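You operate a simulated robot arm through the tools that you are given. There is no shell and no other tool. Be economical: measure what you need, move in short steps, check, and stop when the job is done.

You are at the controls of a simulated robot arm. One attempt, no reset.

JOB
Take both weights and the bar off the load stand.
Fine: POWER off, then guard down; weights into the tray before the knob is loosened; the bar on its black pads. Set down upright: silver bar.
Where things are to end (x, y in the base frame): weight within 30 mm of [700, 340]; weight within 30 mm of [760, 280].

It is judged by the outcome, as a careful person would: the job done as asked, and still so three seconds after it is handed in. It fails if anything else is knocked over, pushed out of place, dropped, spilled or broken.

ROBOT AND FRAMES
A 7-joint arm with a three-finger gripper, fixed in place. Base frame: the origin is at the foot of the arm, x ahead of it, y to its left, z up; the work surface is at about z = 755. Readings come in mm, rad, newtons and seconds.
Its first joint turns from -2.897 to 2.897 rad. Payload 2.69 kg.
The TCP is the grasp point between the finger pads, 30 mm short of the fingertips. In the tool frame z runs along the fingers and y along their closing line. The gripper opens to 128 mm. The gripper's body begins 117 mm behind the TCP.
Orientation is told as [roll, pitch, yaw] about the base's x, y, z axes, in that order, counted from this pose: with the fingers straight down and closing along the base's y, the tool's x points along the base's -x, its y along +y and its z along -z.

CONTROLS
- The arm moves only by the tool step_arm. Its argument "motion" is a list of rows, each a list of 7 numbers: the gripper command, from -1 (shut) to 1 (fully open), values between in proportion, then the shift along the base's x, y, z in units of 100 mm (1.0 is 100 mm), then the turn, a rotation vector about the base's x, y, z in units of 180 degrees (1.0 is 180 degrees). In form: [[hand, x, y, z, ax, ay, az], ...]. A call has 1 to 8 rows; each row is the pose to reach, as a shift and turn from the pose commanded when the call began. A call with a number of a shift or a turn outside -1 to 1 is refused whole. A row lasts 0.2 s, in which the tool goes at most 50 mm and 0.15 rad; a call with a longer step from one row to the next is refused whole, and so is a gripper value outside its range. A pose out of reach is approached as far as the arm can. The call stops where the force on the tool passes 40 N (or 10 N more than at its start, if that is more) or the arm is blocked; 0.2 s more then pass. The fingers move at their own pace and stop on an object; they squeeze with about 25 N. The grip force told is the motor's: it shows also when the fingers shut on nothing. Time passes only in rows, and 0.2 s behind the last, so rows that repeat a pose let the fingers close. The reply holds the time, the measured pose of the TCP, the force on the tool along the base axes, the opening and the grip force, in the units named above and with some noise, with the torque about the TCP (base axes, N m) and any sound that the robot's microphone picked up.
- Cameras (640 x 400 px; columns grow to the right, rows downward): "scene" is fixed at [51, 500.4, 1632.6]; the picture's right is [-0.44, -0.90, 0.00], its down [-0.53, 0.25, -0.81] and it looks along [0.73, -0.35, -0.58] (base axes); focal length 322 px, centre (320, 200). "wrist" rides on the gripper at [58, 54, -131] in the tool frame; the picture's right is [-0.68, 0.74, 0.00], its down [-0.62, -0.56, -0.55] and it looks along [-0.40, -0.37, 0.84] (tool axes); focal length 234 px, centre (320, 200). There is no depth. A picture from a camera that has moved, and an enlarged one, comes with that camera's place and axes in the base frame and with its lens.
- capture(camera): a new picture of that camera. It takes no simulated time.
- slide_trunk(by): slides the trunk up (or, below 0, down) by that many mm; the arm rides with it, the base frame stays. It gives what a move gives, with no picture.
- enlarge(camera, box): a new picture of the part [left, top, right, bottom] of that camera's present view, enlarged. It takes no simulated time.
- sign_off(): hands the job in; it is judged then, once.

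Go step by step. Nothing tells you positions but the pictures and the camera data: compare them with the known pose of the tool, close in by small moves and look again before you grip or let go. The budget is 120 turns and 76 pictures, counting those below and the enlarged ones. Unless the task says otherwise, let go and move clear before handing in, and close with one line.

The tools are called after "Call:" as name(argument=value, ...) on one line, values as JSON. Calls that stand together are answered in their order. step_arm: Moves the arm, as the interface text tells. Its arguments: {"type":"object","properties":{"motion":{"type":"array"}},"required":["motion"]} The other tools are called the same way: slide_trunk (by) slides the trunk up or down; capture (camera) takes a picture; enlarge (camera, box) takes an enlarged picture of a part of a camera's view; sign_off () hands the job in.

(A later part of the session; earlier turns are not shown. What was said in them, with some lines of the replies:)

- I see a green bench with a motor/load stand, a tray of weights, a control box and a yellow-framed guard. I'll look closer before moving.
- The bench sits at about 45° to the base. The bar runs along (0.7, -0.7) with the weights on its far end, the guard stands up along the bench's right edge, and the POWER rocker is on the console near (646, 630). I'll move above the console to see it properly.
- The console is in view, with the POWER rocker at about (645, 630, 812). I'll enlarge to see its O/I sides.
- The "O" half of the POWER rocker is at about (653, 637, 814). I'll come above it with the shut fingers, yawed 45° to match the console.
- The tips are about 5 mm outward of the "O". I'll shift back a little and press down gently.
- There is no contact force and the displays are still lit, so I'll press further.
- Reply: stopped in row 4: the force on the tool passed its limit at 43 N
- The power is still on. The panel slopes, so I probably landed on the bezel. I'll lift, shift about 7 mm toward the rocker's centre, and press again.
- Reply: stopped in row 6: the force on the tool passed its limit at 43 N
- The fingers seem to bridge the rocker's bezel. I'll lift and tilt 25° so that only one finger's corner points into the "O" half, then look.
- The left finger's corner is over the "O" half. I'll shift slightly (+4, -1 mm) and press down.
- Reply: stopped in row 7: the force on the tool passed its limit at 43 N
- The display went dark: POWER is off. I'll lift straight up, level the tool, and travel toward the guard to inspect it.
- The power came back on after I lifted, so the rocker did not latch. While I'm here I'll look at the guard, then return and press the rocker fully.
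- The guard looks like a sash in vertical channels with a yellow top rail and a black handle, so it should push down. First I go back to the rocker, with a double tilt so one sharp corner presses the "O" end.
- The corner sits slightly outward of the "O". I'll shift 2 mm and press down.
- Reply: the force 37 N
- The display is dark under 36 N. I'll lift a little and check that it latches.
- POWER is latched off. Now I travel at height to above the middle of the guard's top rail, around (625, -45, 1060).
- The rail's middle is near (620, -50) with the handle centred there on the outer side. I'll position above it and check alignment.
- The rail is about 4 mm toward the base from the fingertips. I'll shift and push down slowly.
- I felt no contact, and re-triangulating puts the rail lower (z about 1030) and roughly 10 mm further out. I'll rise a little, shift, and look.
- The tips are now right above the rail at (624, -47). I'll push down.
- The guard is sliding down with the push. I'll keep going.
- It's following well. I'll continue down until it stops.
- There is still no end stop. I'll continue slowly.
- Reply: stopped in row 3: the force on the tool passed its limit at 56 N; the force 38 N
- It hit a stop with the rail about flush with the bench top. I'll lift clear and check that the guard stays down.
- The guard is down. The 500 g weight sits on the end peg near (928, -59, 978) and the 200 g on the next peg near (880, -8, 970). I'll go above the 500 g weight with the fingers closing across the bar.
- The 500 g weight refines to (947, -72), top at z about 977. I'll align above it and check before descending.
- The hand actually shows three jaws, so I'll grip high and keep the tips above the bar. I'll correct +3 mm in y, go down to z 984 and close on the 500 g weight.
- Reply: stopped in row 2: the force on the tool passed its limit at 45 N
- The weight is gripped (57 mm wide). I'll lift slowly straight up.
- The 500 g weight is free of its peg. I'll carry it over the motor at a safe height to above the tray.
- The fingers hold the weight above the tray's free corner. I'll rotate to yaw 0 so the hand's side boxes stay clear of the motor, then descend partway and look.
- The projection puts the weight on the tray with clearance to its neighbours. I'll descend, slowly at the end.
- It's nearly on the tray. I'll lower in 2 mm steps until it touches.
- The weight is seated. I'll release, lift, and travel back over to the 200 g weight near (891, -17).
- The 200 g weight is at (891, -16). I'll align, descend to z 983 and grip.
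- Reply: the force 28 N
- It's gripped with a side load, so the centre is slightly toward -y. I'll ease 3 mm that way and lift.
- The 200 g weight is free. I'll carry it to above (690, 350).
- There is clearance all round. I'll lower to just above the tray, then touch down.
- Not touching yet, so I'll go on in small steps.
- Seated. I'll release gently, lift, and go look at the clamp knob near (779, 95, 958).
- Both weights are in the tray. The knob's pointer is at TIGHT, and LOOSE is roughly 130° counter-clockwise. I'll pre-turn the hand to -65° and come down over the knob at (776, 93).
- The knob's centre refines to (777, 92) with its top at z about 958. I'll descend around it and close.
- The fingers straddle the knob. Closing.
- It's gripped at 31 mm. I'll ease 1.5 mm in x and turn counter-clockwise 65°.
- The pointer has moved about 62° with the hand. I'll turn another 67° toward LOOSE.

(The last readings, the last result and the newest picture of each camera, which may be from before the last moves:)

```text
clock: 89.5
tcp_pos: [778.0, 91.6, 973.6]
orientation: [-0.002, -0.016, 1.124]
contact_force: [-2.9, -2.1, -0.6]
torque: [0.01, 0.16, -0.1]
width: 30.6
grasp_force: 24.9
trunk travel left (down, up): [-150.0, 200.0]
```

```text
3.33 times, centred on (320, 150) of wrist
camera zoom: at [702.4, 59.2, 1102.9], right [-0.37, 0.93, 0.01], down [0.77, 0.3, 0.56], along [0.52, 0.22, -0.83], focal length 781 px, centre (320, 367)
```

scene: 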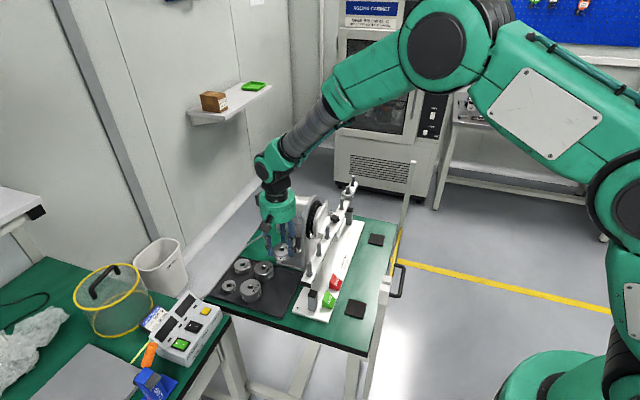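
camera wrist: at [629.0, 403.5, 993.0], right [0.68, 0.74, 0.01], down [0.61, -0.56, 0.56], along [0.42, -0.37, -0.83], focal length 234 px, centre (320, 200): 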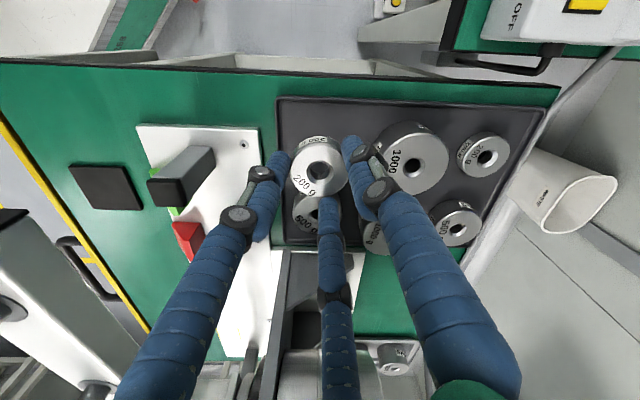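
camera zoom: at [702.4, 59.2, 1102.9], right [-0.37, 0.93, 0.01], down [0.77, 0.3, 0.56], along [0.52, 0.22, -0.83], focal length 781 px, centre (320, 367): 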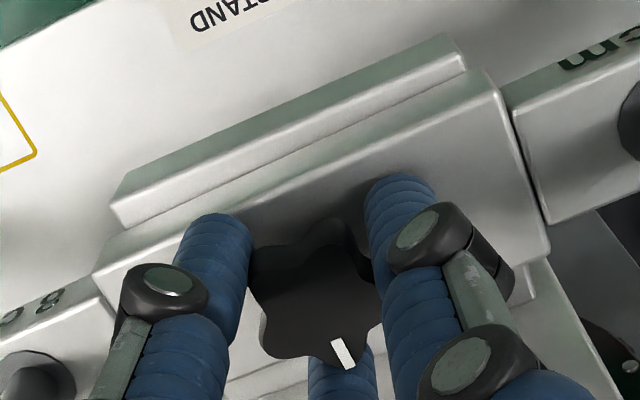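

The pointer is now essentially at LOOSE. I'll nudge a few degrees more to feel for the end stop, then release.

Call:
step_arm(motion=[[-1, 0, 0, 0, 0, 0, 0.02], [-1, 0, 0, 0, 0, 0, 0.04]])

Call:
step_arm(motion=[[-0.2, 0, 0, 0, 0, 0, 0], [-0.2, 0, 0, 0.05, 0, 0, 0], [-0.2, 0, 0, 0.4, 0, 0, 0], [-0.2, 0, 0, 0.8, 0, 0, -0.02], [-0.2, 0, 0, 1.0, 0, 0, -0.06], [-0.2, 0, 0, 1.0, 0, 0, -0.1], [-0.2, 0, 0, 1.0, 0, 0, -0.14]])

Call:
enlarge(camera="wrist", box=[220, 70, 420, 210])

```text
clock: 90.1
tcp_pos: [777.4, 91.3, 974.1]
orientation: [-0.003, -0.018, 1.248]
contact_force: [-3.4, -4.7, 0.4]
torque: [-0.13, 0.13, -0.24]
width: 30.7
grasp_force: 25.1
trunk travel left (down, up): [-150.0, 200.0]
```

```text
clock: 91.7
tcp_pos: [778.8, 91.6, 1074.2]
orientation: [-0.001, -0.018, 0.806]
contact_force: [-0.5, -0.2, 0.3]
torque: [-0.02, 0.04, -0.01]
width: 50.9
grasp_force: 0.0
trunk travel left (down, up): [-150.0, 200.0]
```

```text
2.86 times, centred on (320, 140) of wrist
camera zoom: at [696.9, 84.2, 1202.7], right [-0.06, 1.0, 0.01], down [0.83, 0.05, 0.56], along [0.56, 0.04, -0.83], focal length 669 px, centre (320, 371)
```

zoom: 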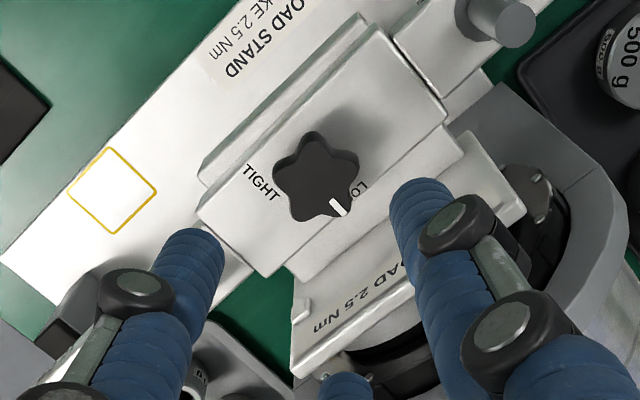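

The knob points to LOOSE. Now I need the shape of the clamp, so I'll take a close look at how the bar's block sits in it.

Call:
enlarge(camera="scene", box=[300, 190, 350, 240])

```text
8.00 times, centred on (325, 215) of scene
camera zoom: at [51.0, 500.4, 1632.6], right [-0.44, -0.9, 0.0], down [-0.53, 0.25, -0.81], along [0.73, -0.35, -0.58], focal length 2580 px, centre (280, 80)
```

zoom: 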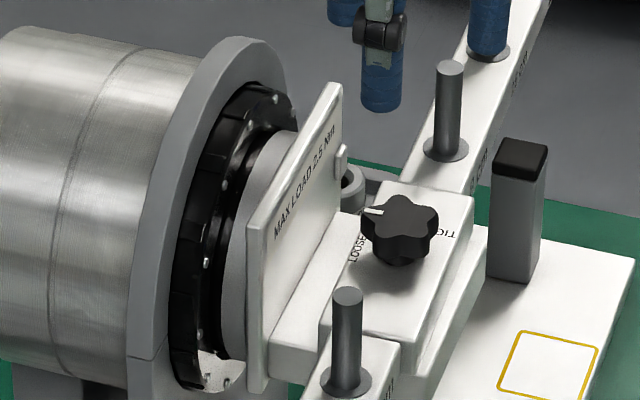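

The bar has a raised centre block with the knob on it, sitting in a shelf with a low outer lip, so it should lift straight up. The knob is at the bar's balance point, so I'll grip it at yaw 0 and test-lift a little.

Call:
step_arm(motion=[[-0.2, 0, 0, 0, 0, 0, -0.045], [-0.2, 0, 0, 0, 0, 0, -0.09], [-0.2, 0, 0, -0.2, 0, 0, -0.135], [-0.2, 0, 0, -0.4, 0, 0, -0.18], [-0.2, 0, 0, -0.6, 0, 0, -0.225], [-0.2, 0, 0, -0.75, 0, 0, -0.2566], [-0.2, 0, 0, -0.9, 0, 0, -0.2566], [-0.2, 0, 0, -1, 0, 0, -0.2566]])

Call:
step_arm(motion=[[-0.4, 0, 0, -0.04, 0, 0, 0], [-1, 0, 0, -0.04, 0, 0, 0], [-1, 0, 0, -0.04, 0, 0, 0]])

```text
clock: 93.5
tcp_pos: [777.5, 93.7, 973.7]
orientation: [-0.002, -0.017, 0.002]
contact_force: [0.5, 0.6, -0.2]
torque: [-0.02, 0.04, -0.02]
width: 51.0
grasp_force: 0.0
trunk travel left (down, up): [-150.0, 200.0]
```

```text
clock: 94.3
tcp_pos: [776.8, 92.7, 972.6]
orientation: [0.0, -0.022, 0.002]
contact_force: [-6.1, -5.5, 22.0]
torque: [-0.19, 0.58, -0.02]
width: 30.3
grasp_force: 24.9
trunk travel left (down, up): [-150.0, 200.0]
```

It's gripped; the tips lightly touch the block. Test-lift of 15 mm.

Call:
step_arm(motion=[[-1, 0, 0, 0.03, 0, 0, 0], [-1, 0, 0, 0.06, 0, 0, 0], [-1, 0, 0, 0.1, 0, 0, 0], [-1, 0, 0, 0.14, 0, 0, 0], [-1, 0, 0, 0.18, 0, 0, 0]])

Call:
enlarge(camera="scene", box=[280, 165, 380, 265])

```text
clock: 95.5
tcp_pos: [777.7, 92.1, 987.3]
orientation: [-0.001, -0.017, 0.001]
contact_force: [0.4, -0.2, -5.2]
torque: [0.0, 0.02, 0.0]
width: 30.0
grasp_force: 24.6
trunk travel left (down, up): [-150.0, 200.0]
```

```text
4.00 times, centred on (330, 215) of scene
camera zoom: at [51.0, 500.4, 1632.6], right [-0.44, -0.9, 0.0], down [-0.53, 0.25, -0.81], along [0.73, -0.35, -0.58], focal length 1290 px, centre (280, 140)
```

zoom: 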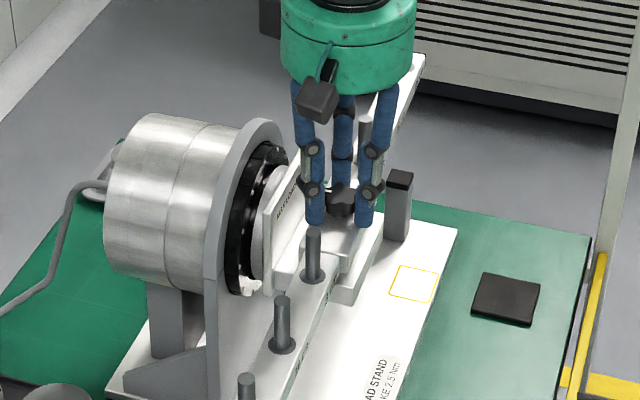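

It carries a steady 5 N with no torque, so the bar is coming up balanced. I'll lift 60 mm more and check.

Call:
step_arm(motion=[[-1, 0, 0, 0.1, 0, 0, 0], [-1, 0, 0, 0.2, 0, 0, 0], [-1, 0, 0, 0.3, 0, 0, 0], [-1, 0, 0, 0.4, 0, 0, 0], [-1, 0, 0, 0.5, 0, 0, 0], [-1, 0, 0, 0.6, 0, 0, 0]])

Call:
enlarge(camera="scene", box=[280, 145, 400, 265])

```text
clock: 96.9
tcp_pos: [779.8, 91.9, 1047.0]
orientation: [-0.002, -0.018, 0.001]
contact_force: [0.3, -0.5, -6.0]
torque: [0.0, 0.0, 0.04]
width: 30.1
grasp_force: 24.4
trunk travel left (down, up): [-150.0, 200.0]
```

```text
3.33 times, centred on (340, 205) of scene
camera zoom: at [51.0, 500.4, 1632.6], right [-0.44, -0.9, 0.0], down [-0.53, 0.25, -0.81], along [0.73, -0.35, -0.58], focal length 1075 px, centre (253, 183)
```

zoom: 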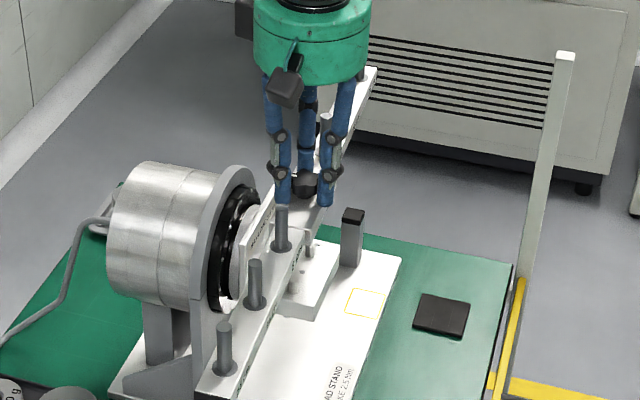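

The bar is clear of the shelf and level. I'll carry it sideways to over the two pads (midpoint about (683, 7)).

Call:
step_arm(motion=[[-1, -0.08, -0.07, 0, 0, 0, 0], [-1, -0.22, -0.2, 0, 0, 0, 0], [-1, -0.37, -0.335, 0, 0, 0, 0], [-1, -0.52, -0.47, 0, 0, 0, 0], [-1, -0.67, -0.605, 0, 0, 0, 0], [-1, -0.8, -0.72, 0, 0, 0, 0], [-1, -0.9, -0.81, 0, 0, 0, 0], [-1, -0.945, -0.853, 0, 0, 0, 0]])

Call:
capture(camera="wrist")

Call:
enlarge(camera="scene", box=[270, 145, 430, 345])

```text
clock: 98.7
tcp_pos: [683.4, 6.1, 1049.4]
orientation: [-0.002, -0.016, 0.003]
contact_force: [0.3, 0.7, -6.1]
torque: [-0.04, -0.03, -0.05]
width: 30.1
grasp_force: 25.1
trunk travel left (down, up): [-150.0, 200.0]
```

```text
11 pictures are left
camera wrist: at [622.1, 58.9, 1176.8], right [0.68, 0.74, 0.01], down [0.61, -0.56, 0.56], along [0.42, -0.37, -0.83], focal length 234 px, centre (320, 200)
```

wrist: 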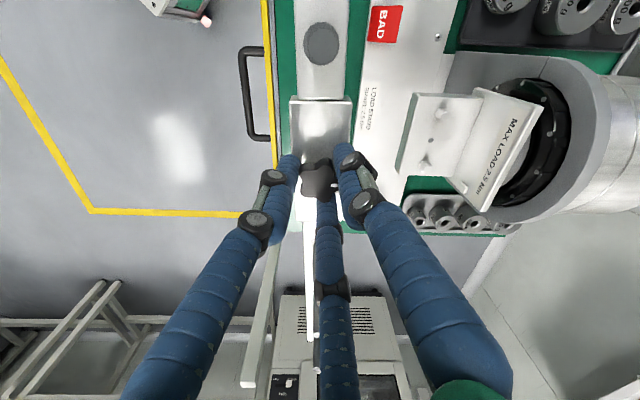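

```text
2.00 times, centred on (350, 245) of scene
camera zoom: at [51.0, 500.4, 1632.6], right [-0.44, -0.9, 0.0], down [-0.53, 0.25, -0.81], along [0.73, -0.35, -0.58], focal length 645 px, centre (260, 110)
```

zoom: 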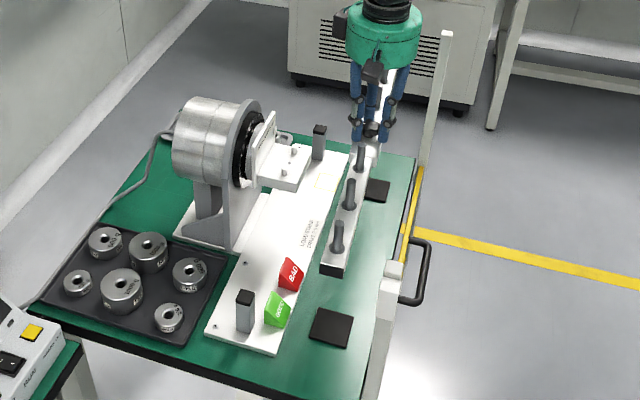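

The bar hangs straight over the pads. I'll descend in stages.

Call:
step_arm(motion=[[-1, 0, 0, -0.15, 0, 0, 0], [-1, 0, 0, -0.35, 0, 0, 0], [-1, 0, 0, -0.55, 0, 0, 0], [-1, 0, 0, -0.75, 0, 0, 0], [-1, 0, 0, -0.9, 0, 0, 0], [-1, 0, 0, -1, 0, 0, 0]])

Call:
step_arm(motion=[[-1, 0, 0, -0.15, 0, 0, 0], [-1, 0, 0, -0.35, 0, 0, 0], [-1, 0, 0, -0.55, 0, 0, 0], [-1, 0, 0, -0.7, 0, 0, 0], [-1, 0, 0, -0.8, 0, 0, 0], [-1, 0, 0, -0.9, 0, 0, 0]])

Call:
enlarge(camera="scene", box=[300, 185, 420, 345])

```text
clock: 100.1
tcp_pos: [683.9, 7.9, 948.3]
orientation: [-0.001, -0.018, 0.001]
contact_force: [0.7, -0.8, -5.5]
torque: [0.0, 0.0, 0.0]
width: 30.3
grasp_force: 25.2
trunk travel left (down, up): [-150.0, 200.0]
```

```text
clock: 101.5
tcp_pos: [683.3, 7.4, 858.2]
orientation: [-0.002, -0.019, 0.002]
contact_force: [1.2, 0.2, -5.5]
torque: [0.0, 0.01, 0.0]
width: 30.2
grasp_force: 24.9
trunk travel left (down, up): [-150.0, 200.0]
```

```text
2.50 times, centred on (360, 265) of scene
camera zoom: at [51.0, 500.4, 1632.6], right [-0.44, -0.9, 0.0], down [-0.53, 0.25, -0.81], along [0.73, -0.35, -0.58], focal length 806 px, centre (220, 38)
```

zoom: 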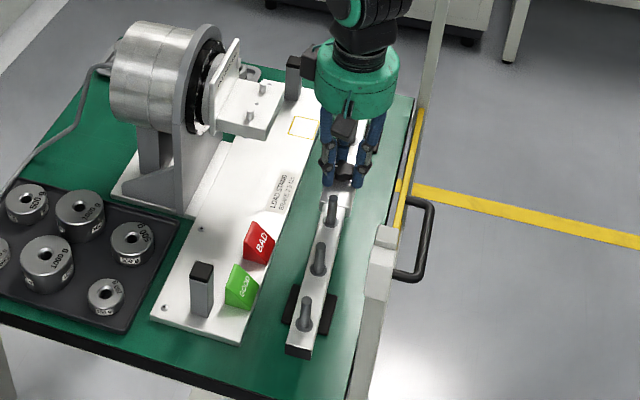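

It's lining up over the pads. I'll lower further, slowly.

Call:
step_arm(motion=[[-1, 0, 0, -0.12, 0, 0, 0], [-1, 0, 0, -0.22, 0, 0, 0], [-1, 0, 0, -0.28, 0, 0, 0], [-1, 0, 0, -0.32, 0, 0, 0]])

Call:
enlarge(camera="scene", box=[320, 225, 400, 345])

```text
clock: 102.5
tcp_pos: [682.7, 6.8, 824.9]
orientation: [-0.002, -0.019, 0.003]
contact_force: [-0.8, 0.4, -4.4]
torque: [-0.01, -0.01, 0.0]
width: 29.9
grasp_force: 24.9
trunk travel left (down, up): [-150.0, 200.0]
```

```text
3.33 times, centred on (360, 285) of scene
camera zoom: at [51.0, 500.4, 1632.6], right [-0.44, -0.9, 0.0], down [-0.53, 0.25, -0.81], along [0.73, -0.35, -0.58], focal length 1075 px, centre (187, -83)
```

zoom: 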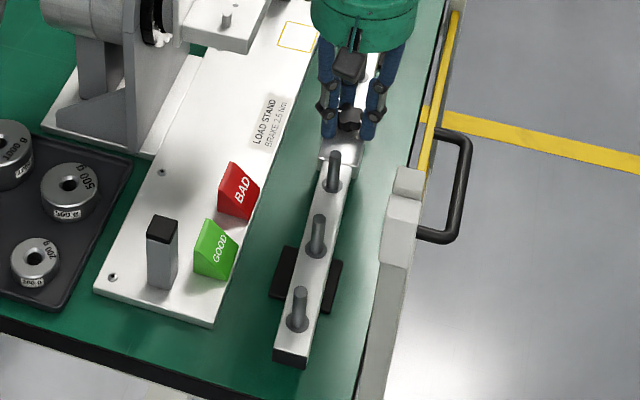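

Nearly there, with the bar centred across the near pad. I'll take small steps down until the load transfers.

Call:
step_arm(motion=[[-1, 0, 0, -0.025, 0, 0, 0], [-1, 0, 0, -0.05, 0, 0, 0], [-1, 0, 0, -0.07, 0, 0, 0]])

Call:
step_arm(motion=[[-1, 0, 0, -0.02, 0, 0, 0], [-1, 0, 0, -0.04, 0, 0, 0]])

Call:
step_arm(motion=[[-1, 0, 0, -0.01, 0, 0, 0], [-1, 0, 0, -0.02, 0, 0, 0]])

```text
clock: 103.3
tcp_pos: [682.5, 8.0, 819.8]
orientation: [-0.002, -0.019, 0.002]
contact_force: [-0.4, 0.1, -5.3]
torque: [-0.01, -0.01, -0.01]
width: 30.2
grasp_force: 25.3
trunk travel left (down, up): [-150.0, 200.0]
```

```text
clock: 103.9
tcp_pos: [682.9, 6.6, 815.0]
orientation: [-0.002, -0.017, 0.002]
contact_force: [0.4, -0.8, -5.2]
torque: [0.03, -0.04, 0.0]
width: 30.4
grasp_force: 25.0
trunk travel left (down, up): [-150.0, 200.0]
```

```text
clock: 104.5
tcp_pos: [683.0, 7.0, 814.1]
orientation: [-0.002, -0.017, 0.0]
contact_force: [-0.5, -0.2, -5.5]
torque: [0.04, 0.03, -0.01]
width: 30.3
grasp_force: 24.7
trunk travel left (down, up): [-150.0, 200.0]
```

Call:
step_arm(motion=[[-1, 0, 0, -0.02, 0, 0, 0], [-1, 0, 0, -0.035, 0, 0, 0]])

Call:
step_arm(motion=[[-1, 0, 0, -0.02, 0, 0, 0], [-1, 0, 0, -0.03, 0, 0, 0]])

Call:
enlarge(camera="scene", box=[320, 225, 400, 345])

```text
clock: 105.1
tcp_pos: [683.3, 7.7, 810.0]
orientation: [-0.003, -0.018, 0.002]
contact_force: [0.1, 0.3, -6.5]
torque: [-0.01, -0.01, -0.02]
width: 30.2
grasp_force: 25.2
trunk travel left (down, up): [-150.0, 200.0]
```

```text
clock: 105.7
tcp_pos: [682.6, 7.9, 806.7]
orientation: [0.0, -0.017, 0.003]
contact_force: [0.3, 0.8, -5.7]
torque: [-0.02, -0.03, 0.02]
width: 30.5
grasp_force: 25.3
trunk travel left (down, up): [-150.0, 200.0]
```

```text
3.33 times, centred on (360, 285) of scene
camera zoom: at [51.0, 500.4, 1632.6], right [-0.44, -0.9, 0.0], down [-0.53, 0.25, -0.81], along [0.73, -0.35, -0.58], focal length 1075 px, centre (187, -83)
```

zoom: 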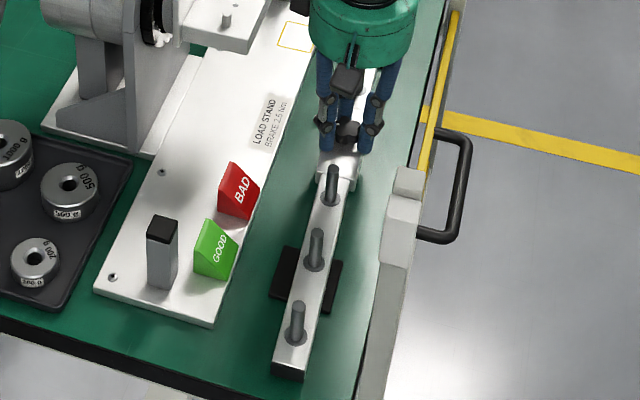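

Still hanging. Continuing down in small steps.

Call:
step_arm(motion=[[-1, 0, 0, -0.02, 0, 0, 0], [-1, 0, 0, -0.04, 0, 0, 0]])

Call:
step_arm(motion=[[-1, 0, 0, -0.02, 0, 0, 0], [-1, 0, 0, -0.03, 0, 0, 0]])

```text
clock: 106.3
tcp_pos: [683.7, 8.0, 805.3]
orientation: [-0.001, -0.017, 0.002]
contact_force: [-9.8, 5.9, 24.6]
torque: [0.18, 0.56, -0.06]
width: 30.2
grasp_force: 25.0
trunk travel left (down, up): [-150.0, 200.0]
```

```text
clock: 106.7
tcp_pos: [682.9, 6.8, 805.5]
orientation: [-0.002, -0.019, 0.001]
contact_force: [-13.0, -0.1, 25.8]
torque: [0.05, 1.29, -0.01]
width: 30.2
grasp_force: 24.7
trunk travel left (down, up): [-150.0, 200.0]
stopped in row 1: the force on the tool passed its limit at 45 N (the readings are from after the stop); the commanded pose is now the measured one
```

The bar has landed. I'll ease off slightly, open, and lift clear.

Call:
step_arm(motion=[[-1, 0, 0, 0.015, 0, 0, 0], [-1, 0, 0, 0.015, 0, 0, 0]])

Call:
step_arm(motion=[[-0.2, 0, 0, 0, 0, 0, 0], [-0.2, 0, 0, 0, 0, 0, 0], [-0.2, 0, 0, 0.05, 0, 0, 0], [-0.2, 0, 0, 0.2, 0, 0, 0], [-0.2, 0, 0, 0.5, 0, 0, 0], [-0.2, 0, 0, 0.8, 0, 0, 0], [-0.2, 0, 0, 1, 0, 0, 0]])

Call:
enlarge(camera="scene", box=[300, 185, 420, 345])

```text
clock: 107.3
tcp_pos: [684.6, 8.1, 804.4]
orientation: [-0.003, -0.021, 0.001]
contact_force: [-11.6, 2.7, 14.2]
torque: [0.02, 0.58, 0.13]
width: 30.1
grasp_force: 24.7
trunk travel left (down, up): [-150.0, 200.0]
```

```text
clock: 108.9
tcp_pos: [685.8, 7.3, 904.6]
orientation: [-0.003, -0.019, 0.002]
contact_force: [-1.1, 0.6, -0.6]
torque: [0.02, -0.01, 0.01]
width: 51.0
grasp_force: 0.1
trunk travel left (down, up): [-150.0, 200.0]
```

```text
2.50 times, centred on (360, 265) of scene
camera zoom: at [51.0, 500.4, 1632.6], right [-0.44, -0.9, 0.0], down [-0.53, 0.25, -0.81], along [0.73, -0.35, -0.58], focal length 806 px, centre (220, 38)
```

zoom: 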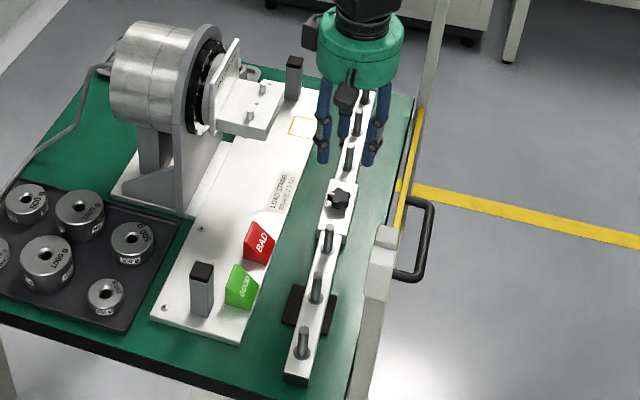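

The bar lies upright across the pads. I'll move the arm well clear and take a final look.

Call:
step_arm(motion=[[-0.2, 0, 0, 0.4, 0, 0, 0], [-0.2, 0, 0, 0.8, 0, 0, 0], [-0.2, 0, 0, 1, 0, 0, 0]])

Call:
step_arm(motion=[[-0.2, -0.2, 0.2, 0.4, 0, 0, 0], [-0.2, -0.4, 0.4, 0.8, 0, 0, 0], [-0.2, -0.6, 0.6, 1, 0, 0, 0]])

Call:
capture(camera="wrist")

Call:
capture(camera="scene")

```text
clock: 109.7
tcp_pos: [683.3, 6.4, 1004.3]
orientation: [-0.003, -0.019, 0.001]
contact_force: [0.0, 0.6, 1.3]
torque: [0.01, -0.03, -0.02]
width: 51.1
grasp_force: 0.1
trunk travel left (down, up): [-150.0, 200.0]
```

```text
clock: 110.5
tcp_pos: [622.6, 67.6, 1104.3]
orientation: [-0.001, -0.018, 0.001]
contact_force: [-1.0, -0.4, 0.0]
torque: [0.0, -0.01, 0.01]
width: 51.1
grasp_force: 0.0
trunk travel left (down, up): [-150.0, 200.0]
```

```text
5 pictures are left
camera wrist: at [562.1, 120.2, 1233.4], right [0.68, 0.74, 0.01], down [0.61, -0.56, 0.56], along [0.42, -0.37, -0.83], focal length 234 px, centre (320, 200)
```

wrist: 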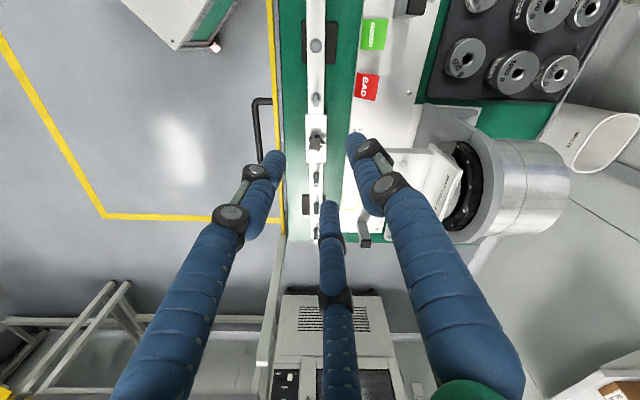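

```text
4 pictures are left
```

scene: 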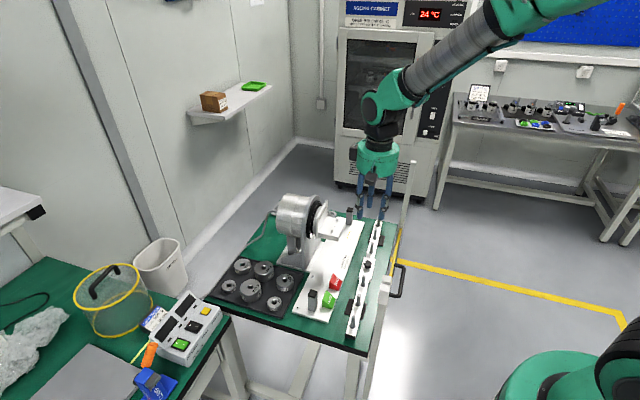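

I'll do one check on how the bar lies on the far pad.

Call:
enlarge(camera="wrist", box=[270, 0, 370, 250])

Call:
enlarge(camera="scene", box=[330, 210, 410, 350])

```text
1.60 times, centred on (320, 125) of wrist
camera zoom: at [562.1, 120.2, 1233.4], right [0.68, 0.74, 0.01], down [0.61, -0.56, 0.56], along [0.42, -0.37, -0.83], focal length 375 px, centre (320, 320)
```

zoom: 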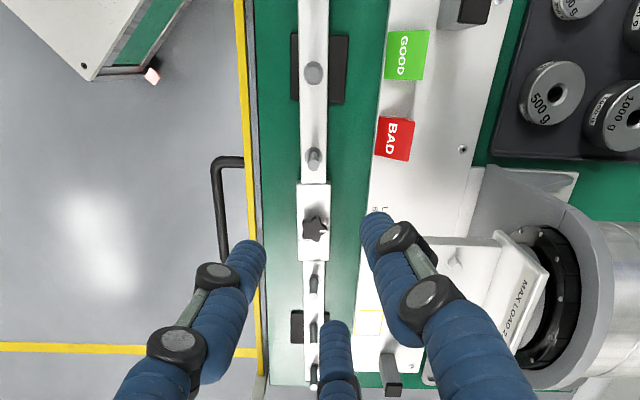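

```text
2.86 times, centred on (370, 280) of scene
camera zoom: at [51.0, 500.4, 1632.6], right [-0.44, -0.9, 0.0], down [-0.53, 0.25, -0.81], along [0.73, -0.35, -0.58], focal length 922 px, centre (177, -29)
```

zoom: 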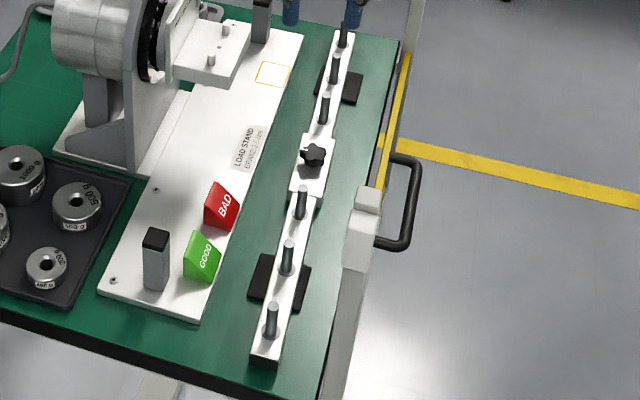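

The bar lies upright across both pads, both weights are in the tray, POWER is off and the guard is down. I'm handing in.

Call:
sign_off()

```text
The job is handed in.
```

The job is done and handed in: POWER went off first and then the guard down, both weights were in the tray before the knob was loosened, and the silver bar rests upright on its black pads. The first press on POWER did not latch, so I pressed it again until it stayed off.
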